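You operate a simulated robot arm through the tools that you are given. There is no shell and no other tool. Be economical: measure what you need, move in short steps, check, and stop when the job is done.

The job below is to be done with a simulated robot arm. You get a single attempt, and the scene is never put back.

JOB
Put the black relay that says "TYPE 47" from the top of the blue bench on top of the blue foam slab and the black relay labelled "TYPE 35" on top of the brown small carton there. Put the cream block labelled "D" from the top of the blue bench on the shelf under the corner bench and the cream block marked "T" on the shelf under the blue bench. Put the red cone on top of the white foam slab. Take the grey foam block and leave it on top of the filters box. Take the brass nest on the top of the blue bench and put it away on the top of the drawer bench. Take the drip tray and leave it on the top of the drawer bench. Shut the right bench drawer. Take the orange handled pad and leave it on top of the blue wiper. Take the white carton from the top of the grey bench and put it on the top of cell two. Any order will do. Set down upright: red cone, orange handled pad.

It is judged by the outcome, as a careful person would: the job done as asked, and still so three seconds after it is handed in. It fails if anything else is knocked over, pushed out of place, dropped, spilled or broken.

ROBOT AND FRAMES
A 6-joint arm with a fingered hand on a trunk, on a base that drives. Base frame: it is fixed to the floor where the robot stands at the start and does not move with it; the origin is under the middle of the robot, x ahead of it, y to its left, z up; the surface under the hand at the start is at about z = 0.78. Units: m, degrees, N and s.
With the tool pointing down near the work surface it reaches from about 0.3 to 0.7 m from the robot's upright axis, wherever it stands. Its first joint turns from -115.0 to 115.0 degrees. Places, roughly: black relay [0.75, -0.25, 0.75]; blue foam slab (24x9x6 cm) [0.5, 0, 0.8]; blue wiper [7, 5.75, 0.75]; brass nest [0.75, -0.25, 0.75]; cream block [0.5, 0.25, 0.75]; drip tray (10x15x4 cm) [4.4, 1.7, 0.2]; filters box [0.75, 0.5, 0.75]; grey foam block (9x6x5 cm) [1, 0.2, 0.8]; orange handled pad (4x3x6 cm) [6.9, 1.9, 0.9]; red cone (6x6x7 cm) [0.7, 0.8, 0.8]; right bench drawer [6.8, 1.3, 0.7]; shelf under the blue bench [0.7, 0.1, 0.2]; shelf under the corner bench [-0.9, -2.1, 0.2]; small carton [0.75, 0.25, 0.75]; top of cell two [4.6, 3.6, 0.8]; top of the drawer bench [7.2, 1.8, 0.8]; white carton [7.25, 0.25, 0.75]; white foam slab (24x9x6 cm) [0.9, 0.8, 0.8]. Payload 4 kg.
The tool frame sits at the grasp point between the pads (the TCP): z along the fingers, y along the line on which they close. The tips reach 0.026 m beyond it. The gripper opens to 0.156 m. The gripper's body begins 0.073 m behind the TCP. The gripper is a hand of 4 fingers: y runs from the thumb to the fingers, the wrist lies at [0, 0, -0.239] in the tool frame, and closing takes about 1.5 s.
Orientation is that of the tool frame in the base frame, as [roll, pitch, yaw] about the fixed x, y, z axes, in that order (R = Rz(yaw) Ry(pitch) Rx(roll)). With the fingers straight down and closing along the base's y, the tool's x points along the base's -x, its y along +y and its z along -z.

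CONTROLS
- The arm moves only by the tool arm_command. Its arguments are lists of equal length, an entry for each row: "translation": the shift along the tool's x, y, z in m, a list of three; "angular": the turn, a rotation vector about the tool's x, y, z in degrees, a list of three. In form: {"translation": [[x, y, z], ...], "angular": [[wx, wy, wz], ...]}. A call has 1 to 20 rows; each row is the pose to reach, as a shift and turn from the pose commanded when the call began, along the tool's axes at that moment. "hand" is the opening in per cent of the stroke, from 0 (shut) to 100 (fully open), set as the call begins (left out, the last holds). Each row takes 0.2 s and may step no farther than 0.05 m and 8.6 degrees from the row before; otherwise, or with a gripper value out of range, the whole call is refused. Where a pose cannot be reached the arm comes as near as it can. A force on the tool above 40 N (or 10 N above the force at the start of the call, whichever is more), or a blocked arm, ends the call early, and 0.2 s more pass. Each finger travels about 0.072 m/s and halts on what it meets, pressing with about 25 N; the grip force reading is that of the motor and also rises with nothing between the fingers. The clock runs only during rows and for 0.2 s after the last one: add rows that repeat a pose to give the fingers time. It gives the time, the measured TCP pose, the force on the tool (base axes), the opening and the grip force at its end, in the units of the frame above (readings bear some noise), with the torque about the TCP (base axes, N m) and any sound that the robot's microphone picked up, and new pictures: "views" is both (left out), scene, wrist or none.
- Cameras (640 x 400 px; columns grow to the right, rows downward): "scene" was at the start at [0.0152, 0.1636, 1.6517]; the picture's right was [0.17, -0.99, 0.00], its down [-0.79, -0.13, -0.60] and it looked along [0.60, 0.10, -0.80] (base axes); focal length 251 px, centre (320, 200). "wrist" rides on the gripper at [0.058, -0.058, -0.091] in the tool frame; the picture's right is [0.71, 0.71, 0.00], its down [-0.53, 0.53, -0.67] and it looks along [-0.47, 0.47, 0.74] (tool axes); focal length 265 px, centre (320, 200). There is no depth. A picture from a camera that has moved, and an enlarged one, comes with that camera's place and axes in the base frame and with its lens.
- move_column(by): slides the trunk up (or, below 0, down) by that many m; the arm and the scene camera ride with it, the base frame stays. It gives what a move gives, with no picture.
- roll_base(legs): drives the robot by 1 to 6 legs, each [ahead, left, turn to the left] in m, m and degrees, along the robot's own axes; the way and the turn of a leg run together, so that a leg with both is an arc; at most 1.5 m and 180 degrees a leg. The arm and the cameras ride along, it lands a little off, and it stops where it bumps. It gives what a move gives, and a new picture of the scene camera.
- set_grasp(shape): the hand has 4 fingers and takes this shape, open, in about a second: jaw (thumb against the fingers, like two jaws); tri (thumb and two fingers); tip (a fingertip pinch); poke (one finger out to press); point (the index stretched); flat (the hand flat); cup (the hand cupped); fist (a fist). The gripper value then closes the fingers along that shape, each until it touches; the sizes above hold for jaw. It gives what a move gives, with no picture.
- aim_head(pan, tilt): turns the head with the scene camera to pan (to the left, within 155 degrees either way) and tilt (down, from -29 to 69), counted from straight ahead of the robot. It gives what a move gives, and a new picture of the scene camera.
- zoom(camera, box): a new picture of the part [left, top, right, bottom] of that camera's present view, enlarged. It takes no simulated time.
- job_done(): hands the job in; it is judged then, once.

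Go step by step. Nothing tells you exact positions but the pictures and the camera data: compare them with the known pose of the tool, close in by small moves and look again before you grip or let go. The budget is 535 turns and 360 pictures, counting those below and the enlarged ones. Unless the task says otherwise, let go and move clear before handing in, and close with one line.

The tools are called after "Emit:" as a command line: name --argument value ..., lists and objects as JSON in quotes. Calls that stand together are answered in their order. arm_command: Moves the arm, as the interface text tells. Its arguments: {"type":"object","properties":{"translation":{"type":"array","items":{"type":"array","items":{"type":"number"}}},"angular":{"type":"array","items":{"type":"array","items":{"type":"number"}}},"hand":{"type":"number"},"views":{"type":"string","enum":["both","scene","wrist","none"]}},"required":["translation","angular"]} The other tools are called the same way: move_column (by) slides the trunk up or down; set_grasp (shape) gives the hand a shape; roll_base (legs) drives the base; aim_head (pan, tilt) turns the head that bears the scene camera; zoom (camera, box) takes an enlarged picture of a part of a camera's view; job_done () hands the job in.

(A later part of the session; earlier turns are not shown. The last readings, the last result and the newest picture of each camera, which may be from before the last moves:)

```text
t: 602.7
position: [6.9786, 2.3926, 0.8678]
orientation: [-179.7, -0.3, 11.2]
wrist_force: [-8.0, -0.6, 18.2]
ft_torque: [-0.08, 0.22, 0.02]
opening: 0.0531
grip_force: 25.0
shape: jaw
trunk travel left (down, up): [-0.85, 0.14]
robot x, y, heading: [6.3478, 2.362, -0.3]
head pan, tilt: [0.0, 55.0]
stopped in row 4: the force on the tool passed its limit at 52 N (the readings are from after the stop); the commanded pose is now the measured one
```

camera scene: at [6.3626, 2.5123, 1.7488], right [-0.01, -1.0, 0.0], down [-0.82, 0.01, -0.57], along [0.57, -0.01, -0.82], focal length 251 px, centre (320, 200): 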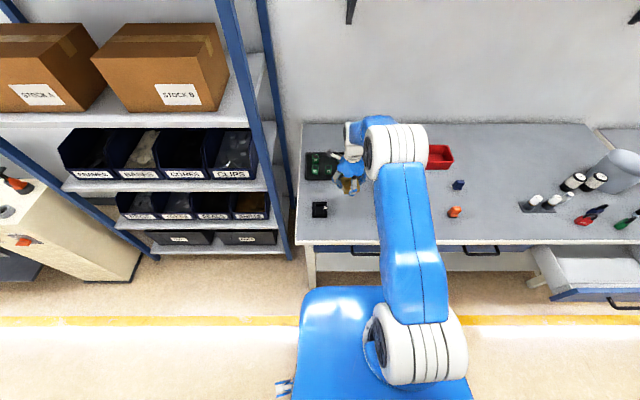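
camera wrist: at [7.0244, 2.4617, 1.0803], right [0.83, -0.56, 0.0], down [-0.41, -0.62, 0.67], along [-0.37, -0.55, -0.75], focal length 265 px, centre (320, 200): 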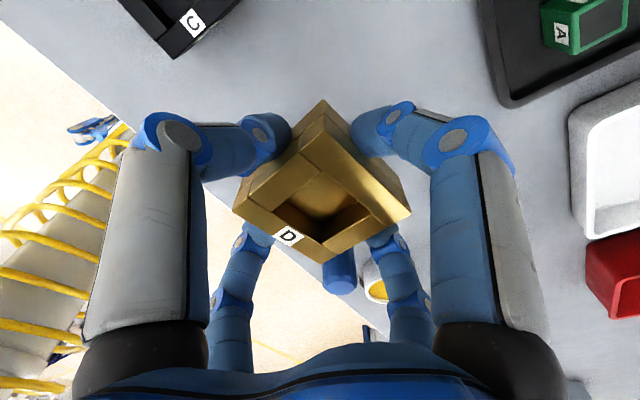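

Emit:
arm_command --translation '[[0, 0, -0.001]]' --angular '[[0, 0, 0]]' --views "wrist"

Emit:
zoom --camera "scene" --box '[290, 130, 410, 230]'

```text
t: 603.1
position: [6.9791, 2.3929, 0.8661]
orientation: [-179.8, -0.1, 11.3]
wrist_force: [-4.5, 1.1, 16.7]
ft_torque: [-0.06, 0.2, 0.01]
opening: 0.0534
grip_force: 25.0
shape: jaw
trunk travel left (down, up): [-0.85, 0.14]
robot x, y, heading: [6.3453, 2.361, -0.3]
head pan, tilt: [0.0, 55.0]
camera wrist: at [7.0245, 2.4598, 0.96], right [0.83, -0.56, 0.0], down [-0.42, -0.62, 0.66], along [-0.37, -0.55, -0.75], focal length 265 px, centre (320, 200)
```

wrist: 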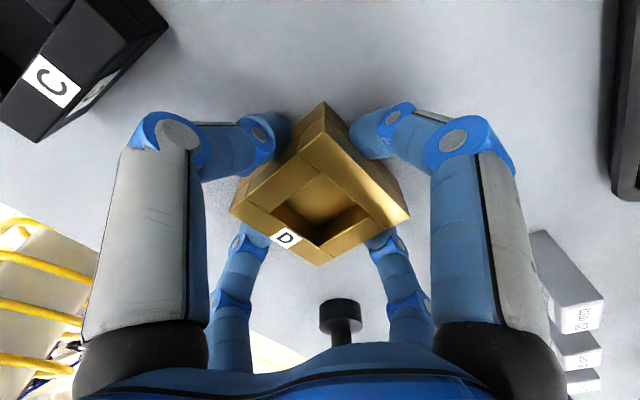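

```text
4.00 times, centred on (350, 180) of scene
camera zoom: at [6.361, 2.5123, 1.7489], right [-0.01, -1.0, 0.0], down [-0.82, 0.01, -0.57], along [0.57, -0.01, -0.82], focal length 1002 px, centre (200, 280)
```

zoom: 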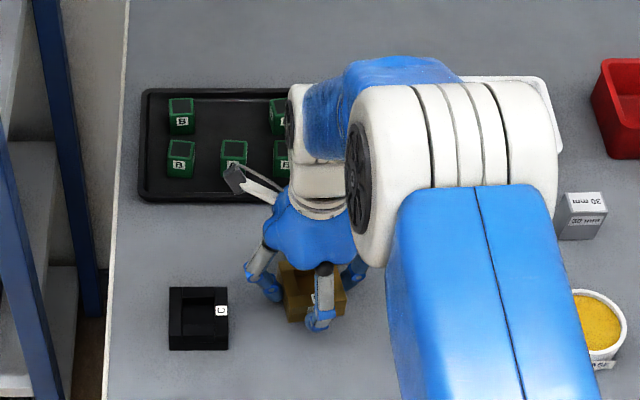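

It rests on the bench top (z≈0.84). Release and rise.

Emit:
arm_command --translation '[[0, 0, -0.001], [0, 0, -0.001], [0, 0, -0.001], [0, 0, -0.001], [0, 0, -0.001], [0, 0, -0.001], [0, 0, -0.03], [0, 0, -0.07], [0, 0, -0.12], [0, 0, -0.17], [0, 0, -0.2]]' --angular '[[0, 0, 0], [0, 0, 0], [0, 0, 0], [0, 0, 0], [0, 0, 0], [0, 0, 0], [0, 0, 0], [0, 0, 0], [0, 0, 0], [0, 0, 0], [0, 0, 0]]' --hand 55 --views "both"

```text
t: 605.5
position: [6.9795, 2.3913, 1.0638]
orientation: [-179.7, -0.2, 11.1]
wrist_force: [-0.4, 0.1, -0.4]
ft_torque: [-0.02, 0.0, 0.02]
opening: 0.0853
grip_force: 0.1
shape: jaw
trunk travel left (down, up): [-0.85, 0.14]
robot x, y, heading: [6.3482, 2.3625, -0.3]
head pan, tilt: [0.0, 55.0]
camera scene: at [6.3634, 2.5118, 1.7488], right [-0.01, -1.0, 0.0], down [-0.82, 0.01, -0.57], along [0.57, -0.01, -0.82], focal length 251 px, centre (320, 200)
camera wrist: at [7.0253, 2.4589, 1.1567], right [0.83, -0.56, 0.0], down [-0.41, -0.62, 0.67], along [-0.37, -0.55, -0.75], focal length 265 px, centre (320, 200)
```

scene: 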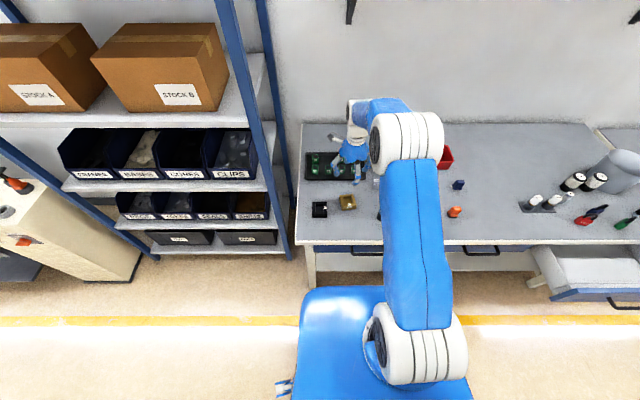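
wrist: 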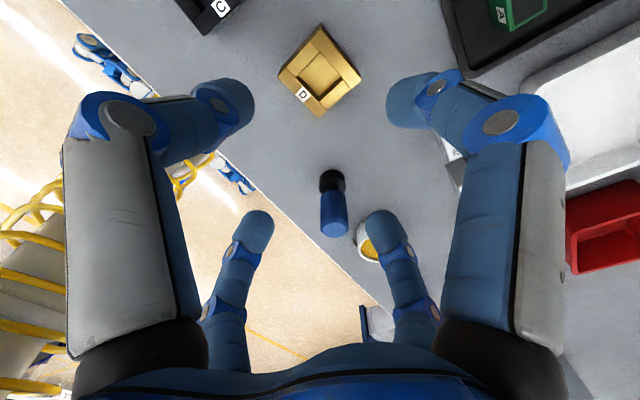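

The nest is placed. Next, the drawer: pull back, unwind the wrist, and drive to in front of the drawer.

Emit:
arm_command --translation '[[0, 0, -0.03], [-0.04, -0.008, -0.03], [-0.08, -0.016, -0.03], [-0.12, -0.023, -0.03], [-0.16, -0.03, -0.03], [-0.2, -0.038, -0.03], [-0.2, -0.038, -0.03], [-0.2, -0.038, -0.03], [-0.2, -0.038, -0.03], [-0.2, -0.038, -0.03], [-0.2, -0.038, -0.03], [-0.2, -0.038, -0.03], [-0.2, -0.038, -0.03], [-0.2, -0.038, -0.03], [-0.2, -0.038, -0.03], [-0.2, -0.038, -0.03], [-0.2, -0.038, -0.03], [-0.2, -0.038, -0.03], [-0.2, -0.038, -0.03], [-0.2, -0.038, -0.03]]' --angular '[[0, 0, -8.4], [0, 0, -16.8], [0, 0, -25.2], [0, 0, -33.6], [0, 0, -42], [0, 0, -50.4], [0, 0, -58.8], [0, 0, -67.2], [0, 0, -75.6], [0, 0, -84], [0, 0, -92.4], [0, 0, -100.8], [0, 0, -109.2], [0, 0, -117.6], [0, 0, -126], [0, 0, -134.4], [0, 0, -142.8], [0, 0, -151.2], [0, 0, -159.6], [0, 0, -168]]' --hand 0 --views "none"

Emit:
roll_base --legs '[[-0.4, 0, 0], [0, -0.88, 0.3]]'

Emit:
move_column --by -0.3

```text
t: 609.7
position: [6.7756, 2.3897, 1.0951]
orientation: [179.7, 0.2, 179.5]
wrist_force: [0.2, 0.4, -0.8]
ft_torque: [0.0, 0.0, 0.0]
opening: 0.0
grip_force: 24.7
shape: jaw
trunk travel left (down, up): [-0.85, 0.14]
robot x, y, heading: [6.3483, 2.36, -0.3]
head pan, tilt: [0.0, 55.0]
```

```text
t: 626.4
position: [6.3778, 1.5207, 1.0954]
orientation: [179.8, 0.1, 179.9]
wrist_force: [0.5, -0.6, 0.1]
ft_torque: [0.0, -0.01, -0.01]
opening: 0.0
grip_force: 25.3
shape: jaw
trunk travel left (down, up): [-0.85, 0.14]
robot x, y, heading: [5.9487, 1.4897, 0.1]
head pan, tilt: [0.0, 55.0]
camera scene: at [5.9632, 1.639, 1.7488], right [0.0, -1.0, 0.0], down [-0.82, 0.0, -0.57], along [0.57, 0.0, -0.82], focal length 251 px, centre (320, 200)
```

scene: 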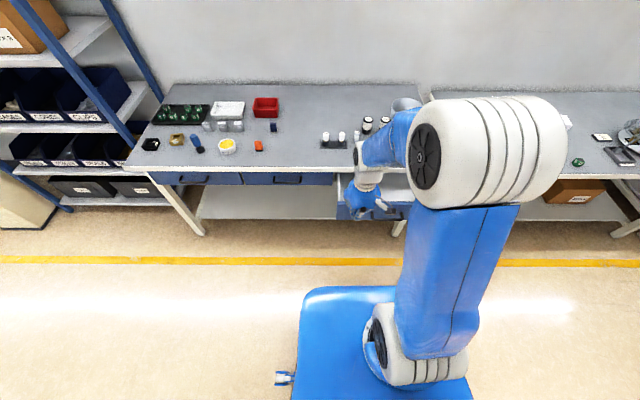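

```text
t: 629.4
position: [6.3771, 1.5202, 0.7953]
orientation: [179.7, 0.1, 179.7]
wrist_force: [0.8, -0.6, -0.3]
ft_torque: [-0.05, 0.0, 0.02]
opening: 0.0
grip_force: 24.9
shape: jaw
trunk travel left (down, up): [-0.55, 0.44]
robot x, y, heading: [5.9482, 1.4861, 0.2]
head pan, tilt: [0.0, 55.0]
```

Emit:
roll_base --legs '[[-0.1, 0, 0]]'

Emit:
arm_command --translation '[[-0.02, -0.01, 0], [-0.04, -0.02, 0], [-0.06, -0.03, 0], [-0.08, -0.03, 0], [-0.1, -0.03, 0], [-0.12, -0.03, 0], [-0.14, -0.03, 0], [-0.16, -0.03, 0.01], [-0.18, -0.03, 0.02], [-0.2, -0.03, 0.03], [-0.22, -0.03, 0.04], [-0.22, -0.03, 0.05], [-0.22, -0.03, 0.05]]' --angular '[[0, -8.2, 0], [0, -16.4, 0], [0, -24.6, 0], [0, -32.8, 0], [0, -41, 0], [0, -49.2, 0], [0, -57.4, 0], [0, -65.6, 0], [0, -73.8, 0], [0, -82, 0], [0, -90, 0], [0, -90, 0], [0, -90, 0]]' --views "both"

```text
t: 631.3
position: [6.2777, 1.521, 0.7963]
orientation: [179.7, 0.1, 179.9]
wrist_force: [-0.2, 0.9, -0.2]
ft_torque: [0.02, 0.02, 0.04]
opening: 0.0001
grip_force: 25.2
shape: jaw
trunk travel left (down, up): [-0.55, 0.44]
robot x, y, heading: [5.8444, 1.4882, 0.1]
head pan, tilt: [0.0, 55.0]
camera scene: at [5.8605, 1.6388, 1.4488], right [0.0, -1.0, 0.0], down [-0.82, 0.0, -0.57], along [0.57, 0.0, -0.82], focal length 251 px, centre (320, 200)
```

scene: 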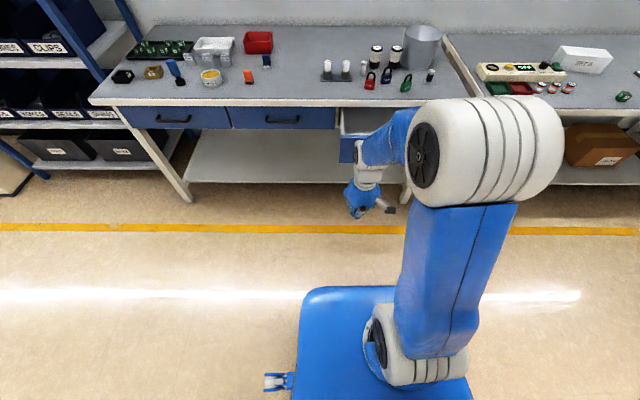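

```text
t: 634.1
position: [6.497, 1.4913, 0.7436]
orientation: [59.4, 89.7, 59.3]
wrist_force: [0.1, 0.0, 0.8]
ft_torque: [0.03, 0.0, -0.01]
opening: 0.0
grip_force: 25.3
shape: jaw
trunk travel left (down, up): [-0.55, 0.44]
robot x, y, heading: [5.8488, 1.4866, 0.1]
head pan, tilt: [0.0, 55.0]
camera scene: at [5.8602, 1.6388, 1.4488], right [0.0, -1.0, 0.0], down [-0.82, 0.0, -0.57], along [0.57, 0.0, -0.82], focal length 251 px, centre (320, 200)
camera wrist: at [6.4061, 1.4337, 0.6872], right [0.0, 0.71, -0.7], down [-0.67, 0.53, 0.53], along [0.74, 0.47, 0.48], focal length 265 px, centre (320, 200)
```

scene: 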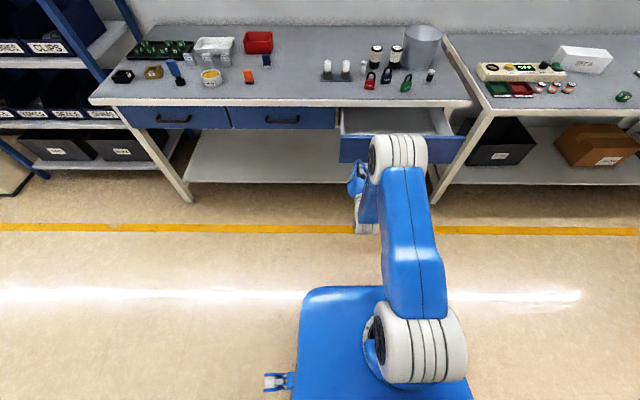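
wrist: 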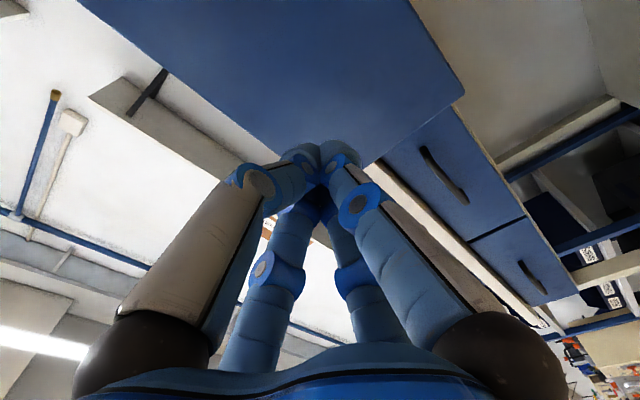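

Tool is level, pointing at the drawer front left of its handle. Roll ahead 9 cm then push with the arm.

Emit:
roll_base --legs '[[0.08, 0, 0]]'

Emit:
arm_command --translation '[[0, 0, 0.015], [0, 0, 0.03], [0, 0, 0.045], [0, 0, 0.06], [0, 0, 0.075], [0, 0, 0.09], [0, 0, 0.105], [0, 0, 0.12], [0, 0, 0.135], [0, 0, 0.15], [0, 0, 0.165], [0, 0, 0.18]]' --angular '[[0, 0, 0], [0, 0, 0], [0, 0, 0], [0, 0, 0], [0, 0, 0], [0, 0, 0], [0, 0, 0], [0, 0, 0], [0, 0, 0], [0, 0, 0], [0, 0, 0], [0, 0, 0]]' --views "scene"

```text
t: 635.8
position: [6.5778, 1.4906, 0.7451]
orientation: [84.5, 89.8, 84.5]
wrist_force: [0.5, 1.6, 0.1]
ft_torque: [0.01, -0.05, 0.0]
opening: 0.0001
grip_force: 25.6
shape: jaw
trunk travel left (down, up): [-0.55, 0.44]
robot x, y, heading: [5.9314, 1.4874, 0.1]
head pan, tilt: [0.0, 55.0]
camera scene: at [5.9447, 1.639, 1.4488], right [0.0, -1.0, 0.0], down [-0.82, 0.0, -0.57], along [0.57, 0.0, -0.82], focal length 251 px, centre (320, 200)
```

scene: 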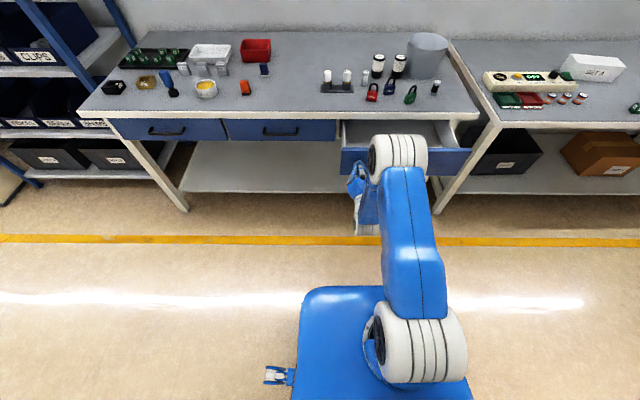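

```text
t: 638.4
position: [6.7578, 1.4896, 0.7453]
orientation: [75.6, 89.7, 75.4]
wrist_force: [-0.4, 0.5, 0.0]
ft_torque: [0.01, -0.02, 0.01]
opening: 0.0
grip_force: 24.8
shape: jaw
trunk travel left (down, up): [-0.55, 0.44]
robot x, y, heading: [5.9303, 1.4871, -0.1]
head pan, tilt: [0.0, 55.0]
camera scene: at [5.9442, 1.6389, 1.4488], right [0.0, -1.0, 0.0], down [-0.82, 0.0, -0.57], along [0.57, 0.0, -0.82], focal length 251 px, centre (320, 200)
```

scene: 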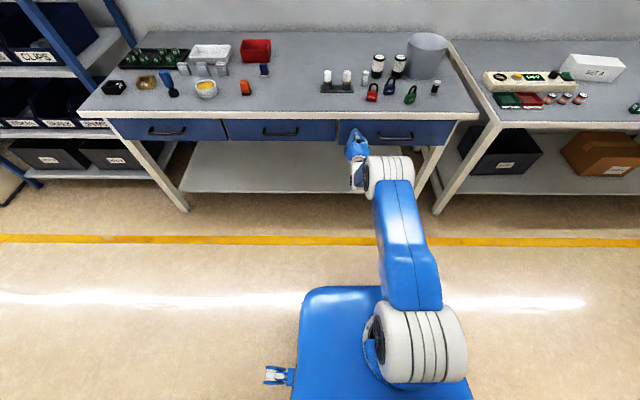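

The drawer is sliding in. Keep pushing until it stops.

Emit:
arm_command --translation '[[0, 0, 0.01], [0, 0, 0.02], [0, 0, 0.03], [0, 0, 0.04], [0, 0, 0.05], [0, 0, 0.06], [0, 0, 0.07], [0, 0, 0.08], [0, 0, 0.09]]' --angular '[[0, 0, 0], [0, 0, 0], [0, 0, 0], [0, 0, 0], [0, 0, 0], [0, 0, 0], [0, 0, 0], [0, 0, 0], [0, 0, 0]]' --views "scene"

Emit:
zoom --camera "scene" --box '[220, 90, 480, 210]'

```text
t: 639.4
position: [6.7864, 1.4899, 0.7445]
orientation: [78.4, 89.9, 78.3]
wrist_force: [-50.8, 1.0, 14.8]
ft_torque: [-0.04, -0.71, 0.02]
opening: 0.0
grip_force: 25.2
shape: jaw
trunk travel left (down, up): [-0.55, 0.44]
robot x, y, heading: [5.9292, 1.4853, 0.2]
head pan, tilt: [0.0, 55.0]
stopped in row 4: the force on the tool passed its limit at 66 N (the readings are from after the stop); the commanded pose is now the measured one
camera scene: at [5.9345, 1.6389, 1.4493], right [0.0, -1.0, 0.0], down [-0.82, 0.0, -0.58], along [0.58, 0.0, -0.82], focal length 251 px, centre (320, 200)
```

scene: 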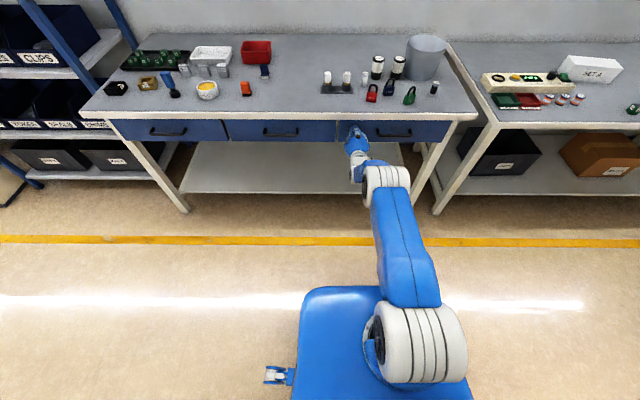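

```text
2.46 times, centred on (350, 150) of scene
camera zoom: at [5.9345, 1.6389, 1.4493], right [0.0, -1.0, 0.0], down [-0.82, 0.0, -0.58], along [0.58, 0.0, -0.82], focal length 617 px, centre (246, 323)
```

zoom: 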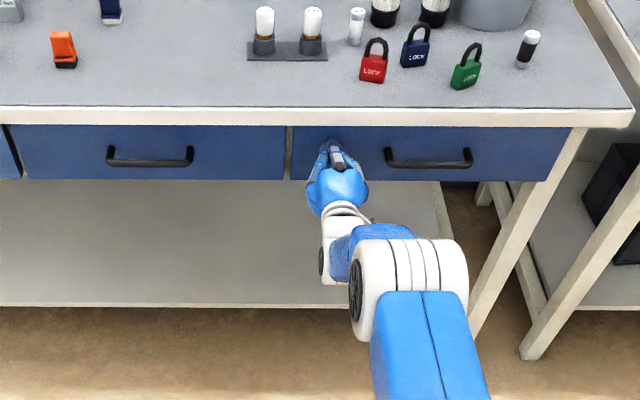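

The drawer is flush. Back off and bring the tool upright again.

Emit:
arm_command --translation '[[0, 0, -0.04], [0, 0, -0.08], [0, 0, -0.12], [-0.02, 0, -0.14], [-0.04, 0, -0.15], [-0.06, 0, -0.16], [-0.08, 0, -0.17], [-0.1, 0, -0.18], [-0.12, 0, -0.19], [-0.14, 0, -0.2], [-0.16, 0, -0.21], [-0.18, 0, -0.22], [-0.2, 0, -0.23], [-0.22, 0, -0.24]]' --angular '[[0, 0, 0], [0, 0, 0], [0, 8.2, 0], [0, 16.4, 0], [0, 24.6, 0], [0, 32.8, 0], [0, 41, 0], [0, 49.2, 0], [0, 57.4, 0], [0, 65.6, 0], [0, 73.8, 0], [0, 82, 0], [0, 90, 0], [0, 90, 0]]' --views "none"

Emit:
move_column --by 0.26

Emit:
roll_base --legs '[[0, 0.4, 0], [0.4, 0, 0]]'

Emit:
zoom --camera "scene" --box '[220, 90, 420, 220]'

```text
t: 642.4
position: [6.5513, 1.4911, 0.9623]
orientation: [179.8, -0.3, 179.8]
wrist_force: [-0.4, -0.2, 0.6]
ft_torque: [0.01, -0.06, 0.01]
opening: 0.0
grip_force: 25.2
shape: jaw
trunk travel left (down, up): [-0.55, 0.44]
robot x, y, heading: [5.9315, 1.4874, -0.0]
head pan, tilt: [0.0, 55.0]
```

```text
t: 645.0
position: [6.552, 1.4912, 1.2189]
orientation: [179.8, -0.6, 179.9]
wrist_force: [-0.5, -0.4, 0.3]
ft_torque: [0.0, -0.01, -0.02]
opening: 0.0001
grip_force: 25.1
shape: jaw
trunk travel left (down, up): [-0.81, 0.18]
robot x, y, heading: [5.931, 1.4867, 0.1]
head pan, tilt: [0.0, 55.0]
```

```text
t: 655.8
position: [6.9517, 1.8825, 1.2218]
orientation: [179.7, -0.3, 179.8]
wrist_force: [-1.5, -0.6, -0.2]
ft_torque: [0.01, 0.02, 0.0]
opening: 0.0
grip_force: 24.9
shape: jaw
trunk travel left (down, up): [-0.81, 0.18]
robot x, y, heading: [6.331, 1.8832, 0.0]
head pan, tilt: [0.0, 55.0]
camera scene: at [6.343, 2.0316, 1.7089], right [0.0, -1.0, 0.0], down [-0.82, 0.0, -0.57], along [0.57, 0.0, -0.82], focal length 251 px, centre (320, 200)
```

scene: 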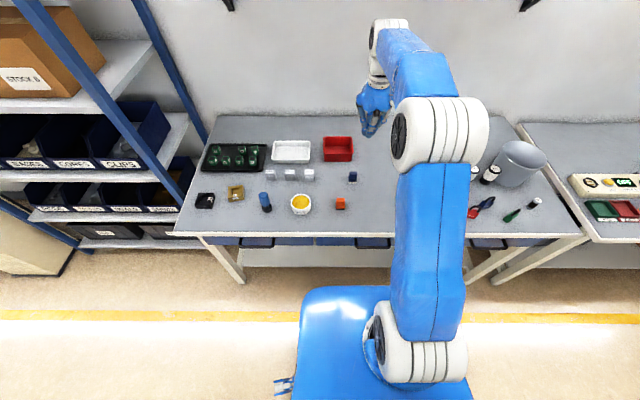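

```text
3.08 times, centred on (320, 155) of scene
camera zoom: at [6.343, 2.0316, 1.7089], right [0.0, -1.0, 0.0], down [-0.82, 0.0, -0.57], along [0.57, 0.0, -0.82], focal length 771 px, centre (320, 338)
```

zoom: 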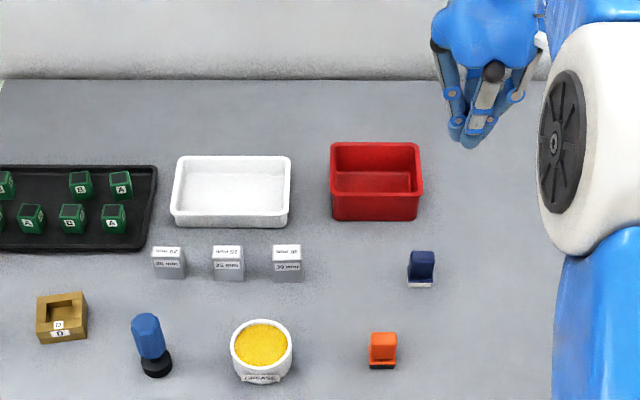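

The orange pad is at about (6.91,1.95). Bring the hand above it, opening.

Emit:
arm_command --translation '[[0.02, 0.03, 0.03], [0.042, 0.06, 0.06], [0.042, 0.068, 0.1], [0.042, 0.068, 0.14], [0.042, 0.068, 0.18], [0.042, 0.068, 0.21], [0.042, 0.068, 0.21]]' --angular '[[0, 0, 0], [0, 0, 0], [0, 0, 0], [0, 0, 0], [0, 0, 0], [0, 0, 0], [0, 0, 0]]' --hand 60 --views "wrist"

Emit:
zoom --camera "wrist" --box '[240, 0, 440, 130]'

```text
t: 657.4
position: [6.9073, 1.9505, 1.0106]
orientation: [179.8, -0.4, 179.8]
wrist_force: [-0.5, -0.2, 0.8]
ft_torque: [-0.02, -0.03, 0.04]
opening: 0.0938
grip_force: 0.1
shape: jaw
trunk travel left (down, up): [-0.81, 0.18]
robot x, y, heading: [6.3284, 1.8808, -0.1]
head pan, tilt: [0.0, 55.0]
camera wrist: at [6.8502, 1.891, 1.1032], right [-0.7, 0.71, 0.01], down [0.53, 0.52, 0.67], along [0.47, 0.47, -0.74], focal length 265 px, centre (320, 200)
```

wrist: 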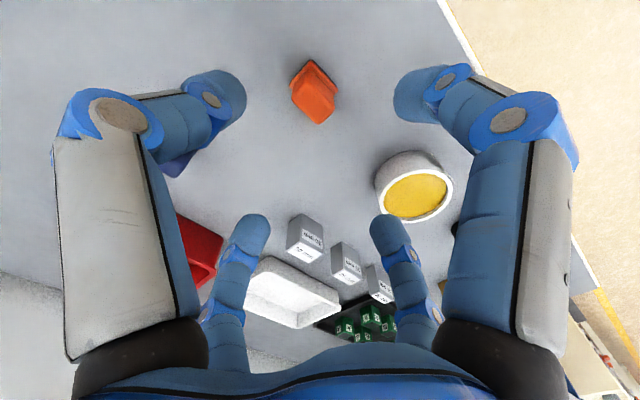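

```text
3.08 times, centred on (340, 65) of wrist
camera zoom: at [6.8502, 1.891, 1.1032], right [-0.7, 0.71, 0.01], down [0.53, 0.52, 0.67], along [0.47, 0.47, -0.74], focal length 817 px, centre (258, 615)
```

zoom: 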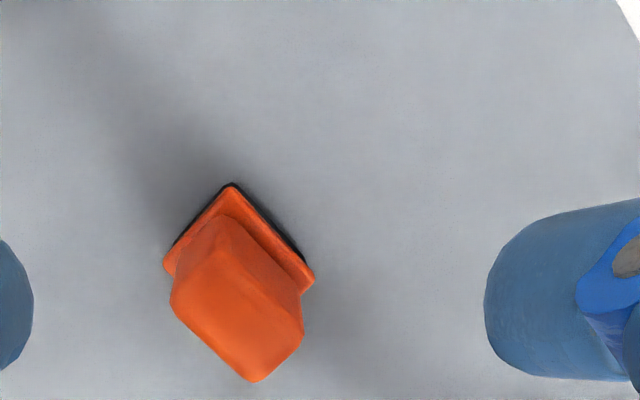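

Centre (6.911,1.946), square to the axes. Descend and grip the handle.

Emit:
arm_command --translation '[[-0.004, -0.005, 0.04], [-0.004, -0.005, 0.08], [-0.004, -0.005, 0.115], [-0.004, -0.005, 0.127], [-0.004, -0.005, 0.127]]' --angular '[[0, 0, 0], [0, 0, 0], [0, 0, 0], [0, 0, 0], [0, 0, 0]]' --views "none"

Emit:
arm_command --translation '[[0, 0, 0], [0, 0, 0], [0, 0, 0], [0, 0, 0], [0, 0, 0], [0, 0, 0], [0, 0, 0], [0, 0, -0.03], [0, 0, -0.08], [0, 0, -0.13], [0, 0, -0.18], [0, 0, -0.23]]' --angular '[[0, 0, 0], [0, 0, 0], [0, 0, 0], [0, 0, 0], [0, 0, 0], [0, 0, 0], [0, 0, 0], [0, 0, 0], [0, 0, 0], [0, 0, 0], [0, 0, 0], [0, 0, 0]]' --hand 0 --views "wrist"

Emit:
aim_head --pan 60 --tilt 20

```text
t: 658.6
position: [6.9109, 1.9468, 0.8844]
orientation: [179.7, -0.5, 179.8]
wrist_force: [-0.1, 0.3, -0.5]
ft_torque: [0.01, 0.01, -0.01]
opening: 0.0937
grip_force: 0.0
shape: jaw
trunk travel left (down, up): [-0.81, 0.18]
robot x, y, heading: [6.3292, 1.8804, -0.1]
head pan, tilt: [0.0, 55.0]
```

```text
t: 661.2
position: [6.9089, 1.9469, 1.1161]
orientation: [179.7, -0.4, 179.8]
wrist_force: [-0.8, 0.3, 0.0]
ft_torque: [0.0, -0.04, 0.02]
opening: 0.0248
grip_force: 24.7
shape: jaw
trunk travel left (down, up): [-0.81, 0.18]
robot x, y, heading: [6.3271, 1.8808, -0.0]
head pan, tilt: [0.0, 55.0]
camera wrist: at [6.8516, 1.8886, 1.2077], right [-0.7, 0.71, 0.01], down [0.53, 0.52, 0.67], along [0.47, 0.47, -0.75], focal length 265 px, centre (320, 200)
```

wrist: 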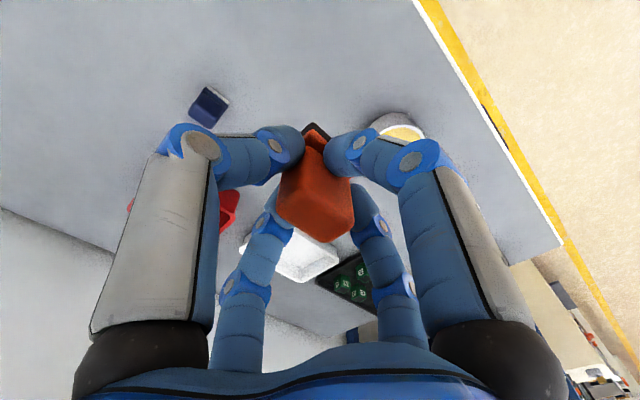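

```text
t: 662.5
position: [6.9103, 1.9461, 1.1139]
orientation: [179.8, -0.5, 179.9]
wrist_force: [-0.4, 0.4, -0.4]
ft_torque: [0.0, 0.0, 0.02]
opening: 0.0249
grip_force: 25.1
shape: jaw
trunk travel left (down, up): [-0.81, 0.18]
robot x, y, heading: [6.3306, 1.884, 0.0]
head pan, tilt: [60.0, 20.0]
camera scene: at [6.3186, 2.113, 1.7609], right [0.86, -0.5, 0.0], down [-0.17, -0.3, -0.94], along [0.47, 0.81, -0.34], focal length 251 px, centre (320, 200)
```

scene: 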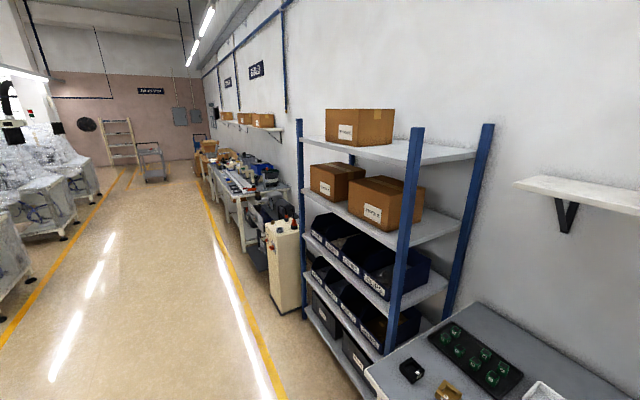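

Pad held. Tuck and drive along the aisle to the build bench at y≈5.75.

Emit:
arm_command --translation '[[0.04, 0, 0], [0.08, 0, 0], [0.12, 0, 0], [0.16, 0, 0]]' --angular '[[0, 0, 0], [0, 0, 0], [0, 0, 0], [0, 0, 0]]' --views "none"

Emit:
roll_base --legs '[[-0.35, 0, 0], [0, 1.5, 0], [0, 1.5, 0]]'

Emit:
aim_head --pan 25 --tilt 35

```text
t: 663.5
position: [6.7488, 1.9445, 1.1161]
orientation: [179.7, -0.3, 179.8]
wrist_force: [-0.2, 0.2, -0.5]
ft_torque: [-0.01, -0.05, -0.03]
opening: 0.0249
grip_force: 24.7
shape: jaw
trunk travel left (down, up): [-0.81, 0.18]
robot x, y, heading: [6.3294, 1.8823, -0.3]
head pan, tilt: [60.0, 20.0]
```

```text
t: 706.7
position: [6.3606, 5.016, 1.1154]
orientation: [179.9, -0.5, -178.1]
wrist_force: [-0.3, 0.2, -1.7]
ft_torque: [-0.02, 0.01, 0.02]
opening: 0.025
grip_force: 24.7
shape: jaw
trunk travel left (down, up): [-0.81, 0.18]
robot x, y, heading: [5.9401, 4.935, 1.9]
head pan, tilt: [60.0, 20.0]
camera scene: at [5.9216, 5.1675, 1.7609], right [0.88, -0.47, 0.0], down [-0.16, -0.3, -0.94], along [0.44, 0.83, -0.34], focal length 251 px, centre (320, 200)
```

scene: 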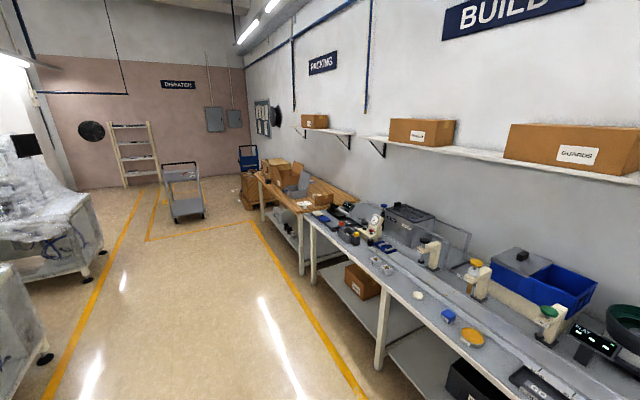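

```text
t: 707.7
position: [6.3602, 5.0153, 1.1153]
orientation: [179.8, -0.4, -178.1]
wrist_force: [0.3, 0.3, -1.3]
ft_torque: [-0.01, -0.01, 0.03]
opening: 0.025
grip_force: 25.3
shape: jaw
trunk travel left (down, up): [-0.81, 0.18]
robot x, y, heading: [5.94, 4.9343, 2.0]
head pan, tilt: [25.0, 35.0]
camera scene: at [5.9562, 5.1255, 1.7371], right [0.45, -0.89, 0.0], down [-0.51, -0.26, -0.82], along [0.73, 0.37, -0.57], focal length 251 px, centre (320, 200)
```

scene: 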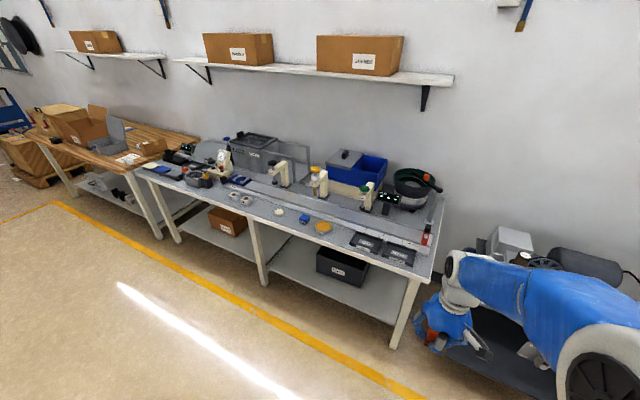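

Emit:
zoom --camera "scene" --box '[220, 160, 440, 290]'

Emit:
zoom --camera "scene" --box '[130, 130, 270, 220]'

```text
2.91 times, centred on (330, 225) of scene
camera zoom: at [5.9562, 5.1255, 1.7371], right [0.45, -0.89, 0.0], down [-0.51, -0.26, -0.82], along [0.73, 0.37, -0.57], focal length 729 px, centre (291, 127)
```

zoom: 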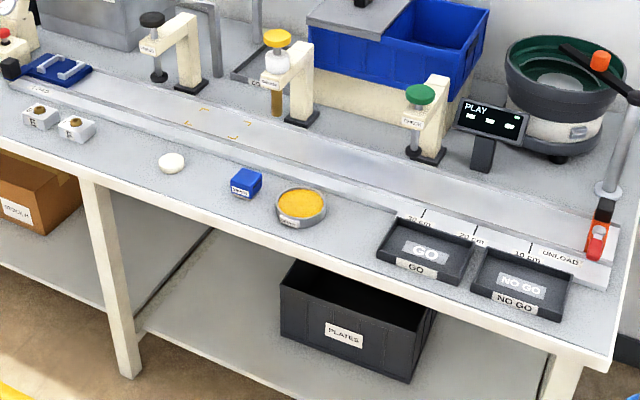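

```text
4.44 times, centred on (200, 175) of scene
camera zoom: at [5.9562, 5.1255, 1.7371], right [0.45, -0.89, 0.0], down [-0.51, -0.26, -0.82], along [0.73, 0.37, -0.57], focal length 1114 px, centre (853, 311)
```

zoom: 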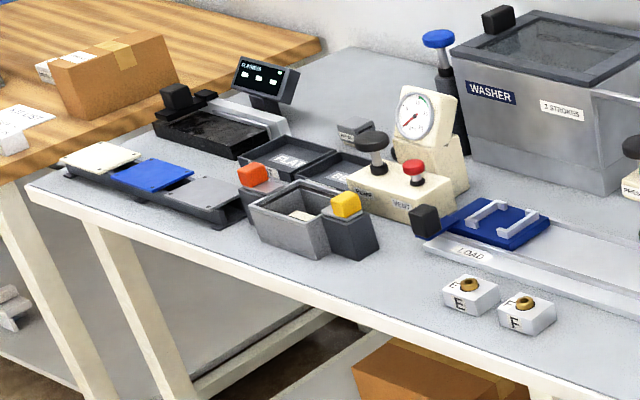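

Emit:
zoom --camera "scene" --box '[290, 205, 320, 230]'

Emit:
zoom --camera "scene" --box '[140, 155, 190, 185]'

```text
16.00 times, centred on (305, 218) of scene
camera zoom: at [5.9562, 5.1255, 1.7371], right [0.45, -0.89, 0.0], down [-0.51, -0.26, -0.82], along [0.73, 0.37, -0.57], focal length 4010 px, centre (560, -80)
```

zoom: 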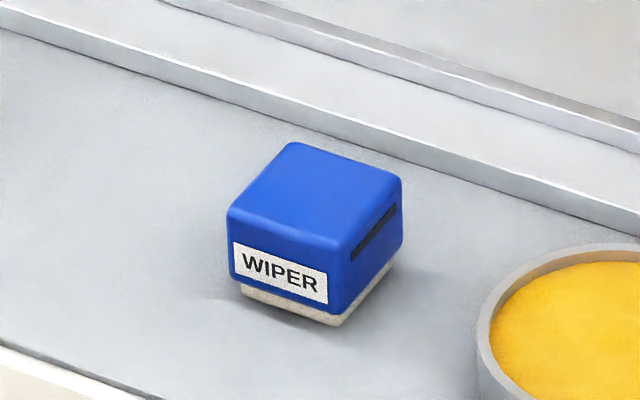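

```text
12.80 times, centred on (165, 170) of scene
camera zoom: at [5.9562, 5.1255, 1.7371], right [0.45, -0.89, 0.0], down [-0.51, -0.26, -0.82], along [0.73, 0.37, -0.57], focal length 3208 px, centre (2304, 584)
```

zoom: 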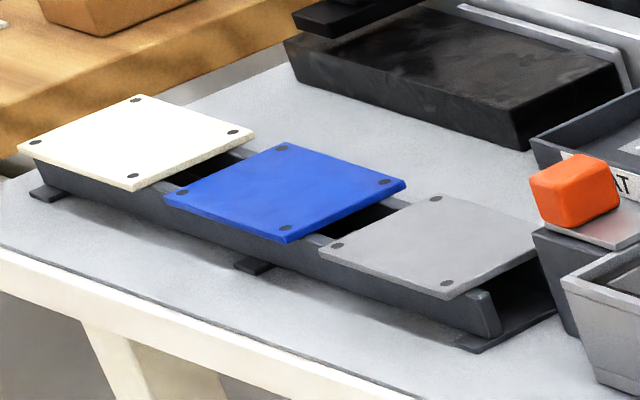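

The blue "WIPER" block is at about (6.9,5.71). Drive up in front of it.

Emit:
roll_base --legs '[[0, 0.72, -2], [0.35, 0, 0]]'

Emit:
aim_head --pan 0 --tilt 52

```text
t: 721.9
position: [6.7019, 5.7161, 1.1152]
orientation: [179.9, -0.4, 179.5]
wrist_force: [0.7, 0.2, -0.2]
ft_torque: [0.0, 0.01, -0.01]
opening: 0.025
grip_force: 25.3
shape: jaw
trunk travel left (down, up): [-0.81, 0.18]
robot x, y, heading: [6.2822, 5.6563, -0.4]
head pan, tilt: [25.0, 35.0]
camera scene: at [6.3057, 5.8423, 1.7371], right [0.42, -0.91, 0.0], down [-0.52, -0.24, -0.82], along [0.74, 0.34, -0.57], focal length 251 px, centre (320, 200)
```

scene: 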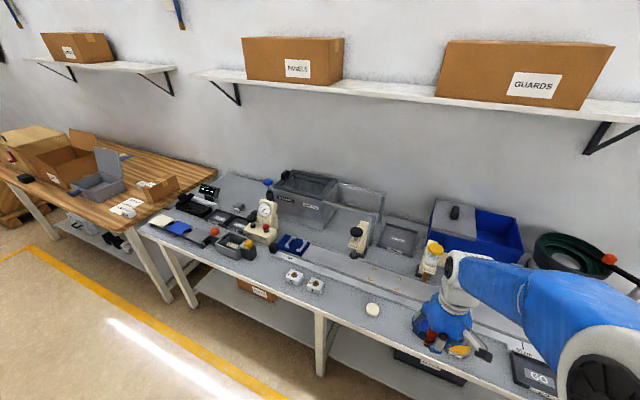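

```text
t: 722.8
position: [6.7031, 5.7151, 1.1149]
orientation: [179.8, -0.4, 179.5]
wrist_force: [0.3, -0.5, -0.6]
ft_torque: [0.0, 0.0, -0.01]
opening: 0.0249
grip_force: 25.6
shape: jaw
trunk travel left (down, up): [-0.81, 0.18]
robot x, y, heading: [6.28, 5.6565, -0.5]
head pan, tilt: [0.0, 52.0]
camera scene: at [6.3002, 5.805, 1.7127], right [-0.01, -1.0, 0.0], down [-0.79, 0.0, -0.62], along [0.62, 0.0, -0.79], focal length 251 px, centre (320, 200)
```

scene: 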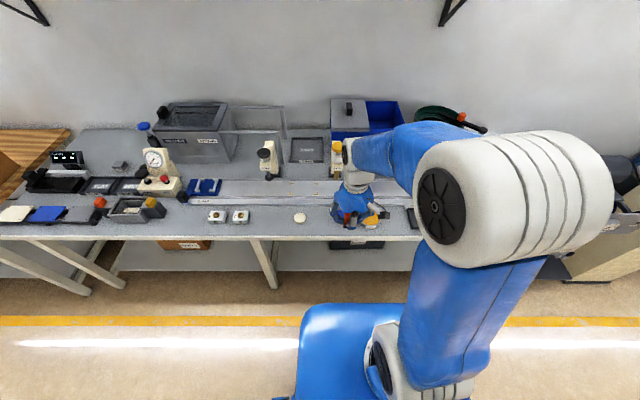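

Emit:
arm_command --translation '[[-0.04, 0, 0], [-0.08, 0, 0], [-0.12, 0, 0], [-0.16, 0, 0], [-0.185, 0, 0], [-0.185, 0, 0]]' --angular '[[0, 0, 0], [0, 0, 0], [0, 0, 0], [0, 0, 0], [0, 0, 0], [0, 0, 0]]'

```text
t: 724.2
position: [6.8878, 5.7147, 1.1121]
orientation: [179.8, -0.5, 179.5]
wrist_force: [0.8, 0.0, -0.8]
ft_torque: [-0.03, 0.01, 0.0]
opening: 0.0248
grip_force: 25.5
shape: jaw
trunk travel left (down, up): [-0.81, 0.18]
robot x, y, heading: [6.2876, 5.6557, -0.5]
head pan, tilt: [0.0, 52.0]
camera scene: at [6.3012, 5.8045, 1.7127], right [-0.01, -1.0, 0.0], down [-0.79, 0.0, -0.62], along [0.62, 0.0, -0.79], focal length 251 px, centre (320, 200)
camera wrist: at [6.8303, 5.6556, 1.2039], right [-0.7, 0.71, 0.01], down [0.54, 0.52, 0.67], along [0.47, 0.47, -0.75], focal length 265 px, centre (320, 200)
```

scene: 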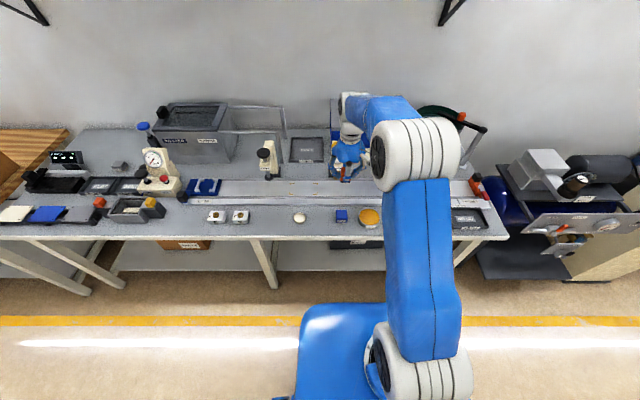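
wrist: 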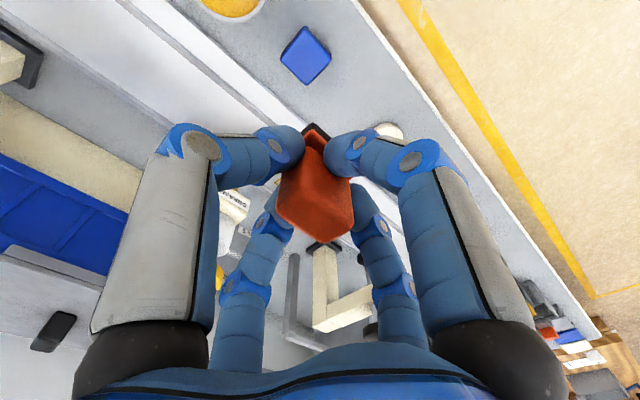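

Emit:
zoom --camera "wrist" --box '[250, 10, 370, 110]'

Emit:
zoom --camera "scene" --box '[310, 190, 370, 240]'

```text
4.00 times, centred on (310, 60) of wrist
camera zoom: at [6.8303, 5.6556, 1.2039], right [-0.7, 0.71, 0.01], down [0.54, 0.52, 0.67], along [0.47, 0.47, -0.75], focal length 1062 px, centre (360, 760)
```

zoom: 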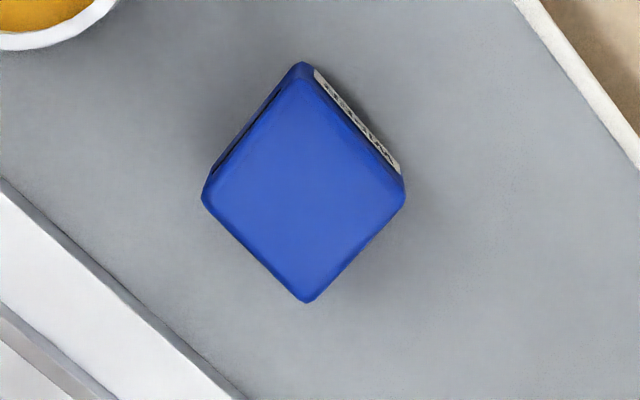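

```text
8.00 times, centred on (340, 215) of scene
camera zoom: at [6.3012, 5.8045, 1.7127], right [-0.01, -1.0, 0.0], down [-0.79, 0.0, -0.62], along [0.62, 0.0, -0.79], focal length 2005 px, centre (160, 80)
```

zoom: 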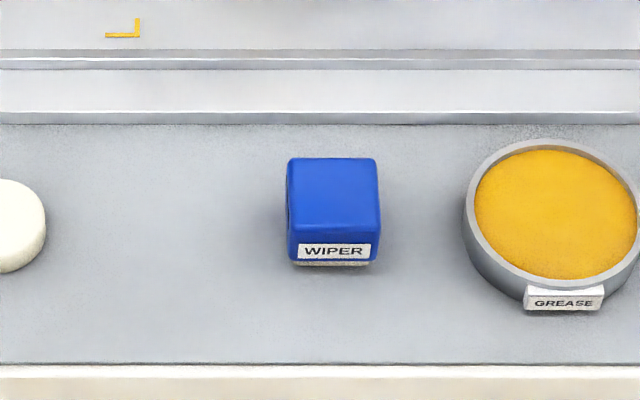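

The wiper top (≈4.8 cm square, z≈0.845) is centred at (6.900,5.706). Move over it and lower partway.

Emit:
arm_command --translation '[[-0.013, -0.009, 0.03], [-0.013, -0.009, 0.07], [-0.0135, -0.009, 0.11], [-0.0135, -0.009, 0.15], [-0.0135, -0.009, 0.18], [-0.0135, -0.009, 0.18]]' --angular '[[0, 0, 0], [0, 0, 0], [0, 0, 0], [0, 0, 0], [0, 0, 0], [0, 0, 0]]'

Emit:
zoom --camera "scene" --box '[310, 170, 370, 240]'

```text
t: 725.6
position: [6.9007, 5.7039, 0.9352]
orientation: [179.7, -0.5, 179.5]
wrist_force: [0.0, 0.9, -0.9]
ft_torque: [0.0, 0.01, -0.03]
opening: 0.025
grip_force: 25.0
shape: jaw
trunk travel left (down, up): [-0.81, 0.18]
robot x, y, heading: [6.284, 5.6524, -0.4]
head pan, tilt: [0.0, 52.0]
camera scene: at [6.3017, 5.8044, 1.7127], right [-0.01, -1.0, 0.0], down [-0.79, 0.01, -0.62], along [0.62, 0.0, -0.79], focal length 251 px, centre (320, 200)
camera wrist: at [6.8427, 5.6459, 1.0269], right [-0.7, 0.71, 0.01], down [0.54, 0.52, 0.67], along [0.47, 0.47, -0.75], focal length 265 px, centre (320, 200)
```

scene: 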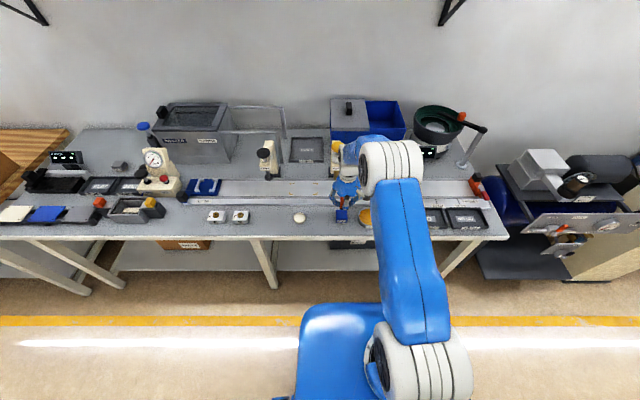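
wrist: 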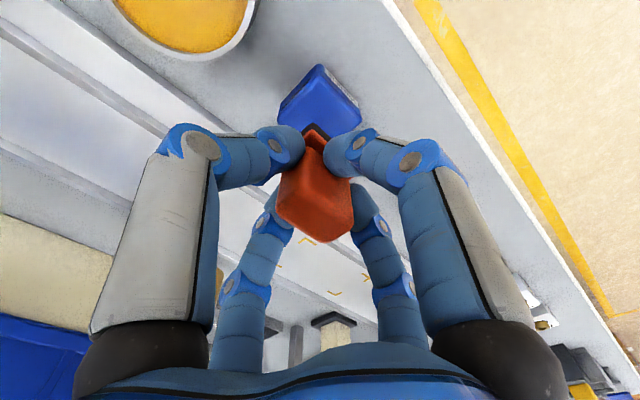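

```text
5.71 times, centred on (340, 205) of scene
camera zoom: at [6.3017, 5.8044, 1.7127], right [-0.01, -1.0, 0.0], down [-0.79, 0.01, -0.62], along [0.62, 0.0, -0.79], focal length 1432 px, centre (206, 171)
```

zoom: 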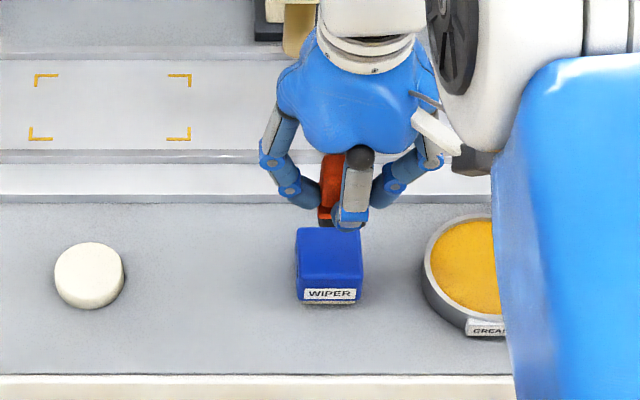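

Alignment is within a few mm. Lower gently to contact.

Emit:
arm_command --translation '[[0, 0.001, 0.015], [0, 0.001, 0.03], [0, 0.001, 0.033], [0, 0.001, 0.036], [0, 0.001, 0.039], [0, 0.001, 0.042], [0, 0.001, 0.045], [0, 0.001, 0.048], [0, 0.001, 0.051], [0, 0.001, 0.054], [0, 0.001, 0.057], [0, 0.001, 0.06], [0, 0.001, 0.063]]' --angular '[[0, 0, 0], [0, 0, 0], [0, 0, 0], [0, 0, 0], [0, 0, 0], [0, 0, 0], [0, 0, 0], [0, 0, 0], [0, 0, 0], [0, 0, 0], [0, 0, 0], [0, 0, 0], [0, 0, 0]]' --views "wrist"

Emit:
zoom --camera "scene" --box '[310, 170, 370, 240]'

```text
t: 728.1
position: [6.9067, 5.7071, 0.885]
orientation: [179.6, 0.4, 179.5]
wrist_force: [-5.5, -1.5, 26.3]
ft_torque: [-0.13, 0.27, 0.0]
opening: 0.0252
grip_force: 25.5
shape: jaw
trunk travel left (down, up): [-0.81, 0.18]
robot x, y, heading: [6.2818, 5.6524, -0.4]
head pan, tilt: [0.0, 52.0]
stopped in row 12: the force on the tool passed its limit at 44 N (the readings are from after the stop); the commanded pose is now the measured one
camera wrist: at [6.8476, 5.649, 0.9761], right [-0.7, 0.71, 0.0], down [0.53, 0.52, 0.67], along [0.48, 0.47, -0.74], focal length 265 px, centre (320, 200)
```

wrist: 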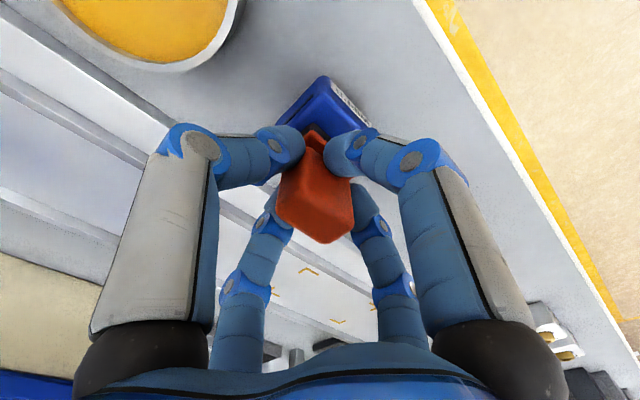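

```text
5.71 times, centred on (340, 205) of scene
camera zoom: at [6.2999, 5.8046, 1.7128], right [-0.01, -1.0, 0.0], down [-0.79, 0.0, -0.62], along [0.62, 0.0, -0.79], focal length 1432 px, centre (206, 171)
```

zoom: 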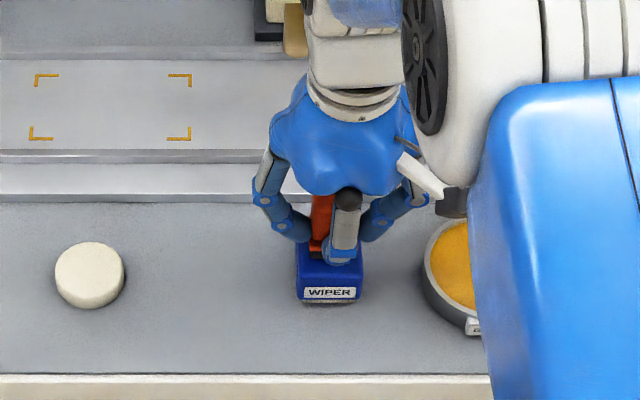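

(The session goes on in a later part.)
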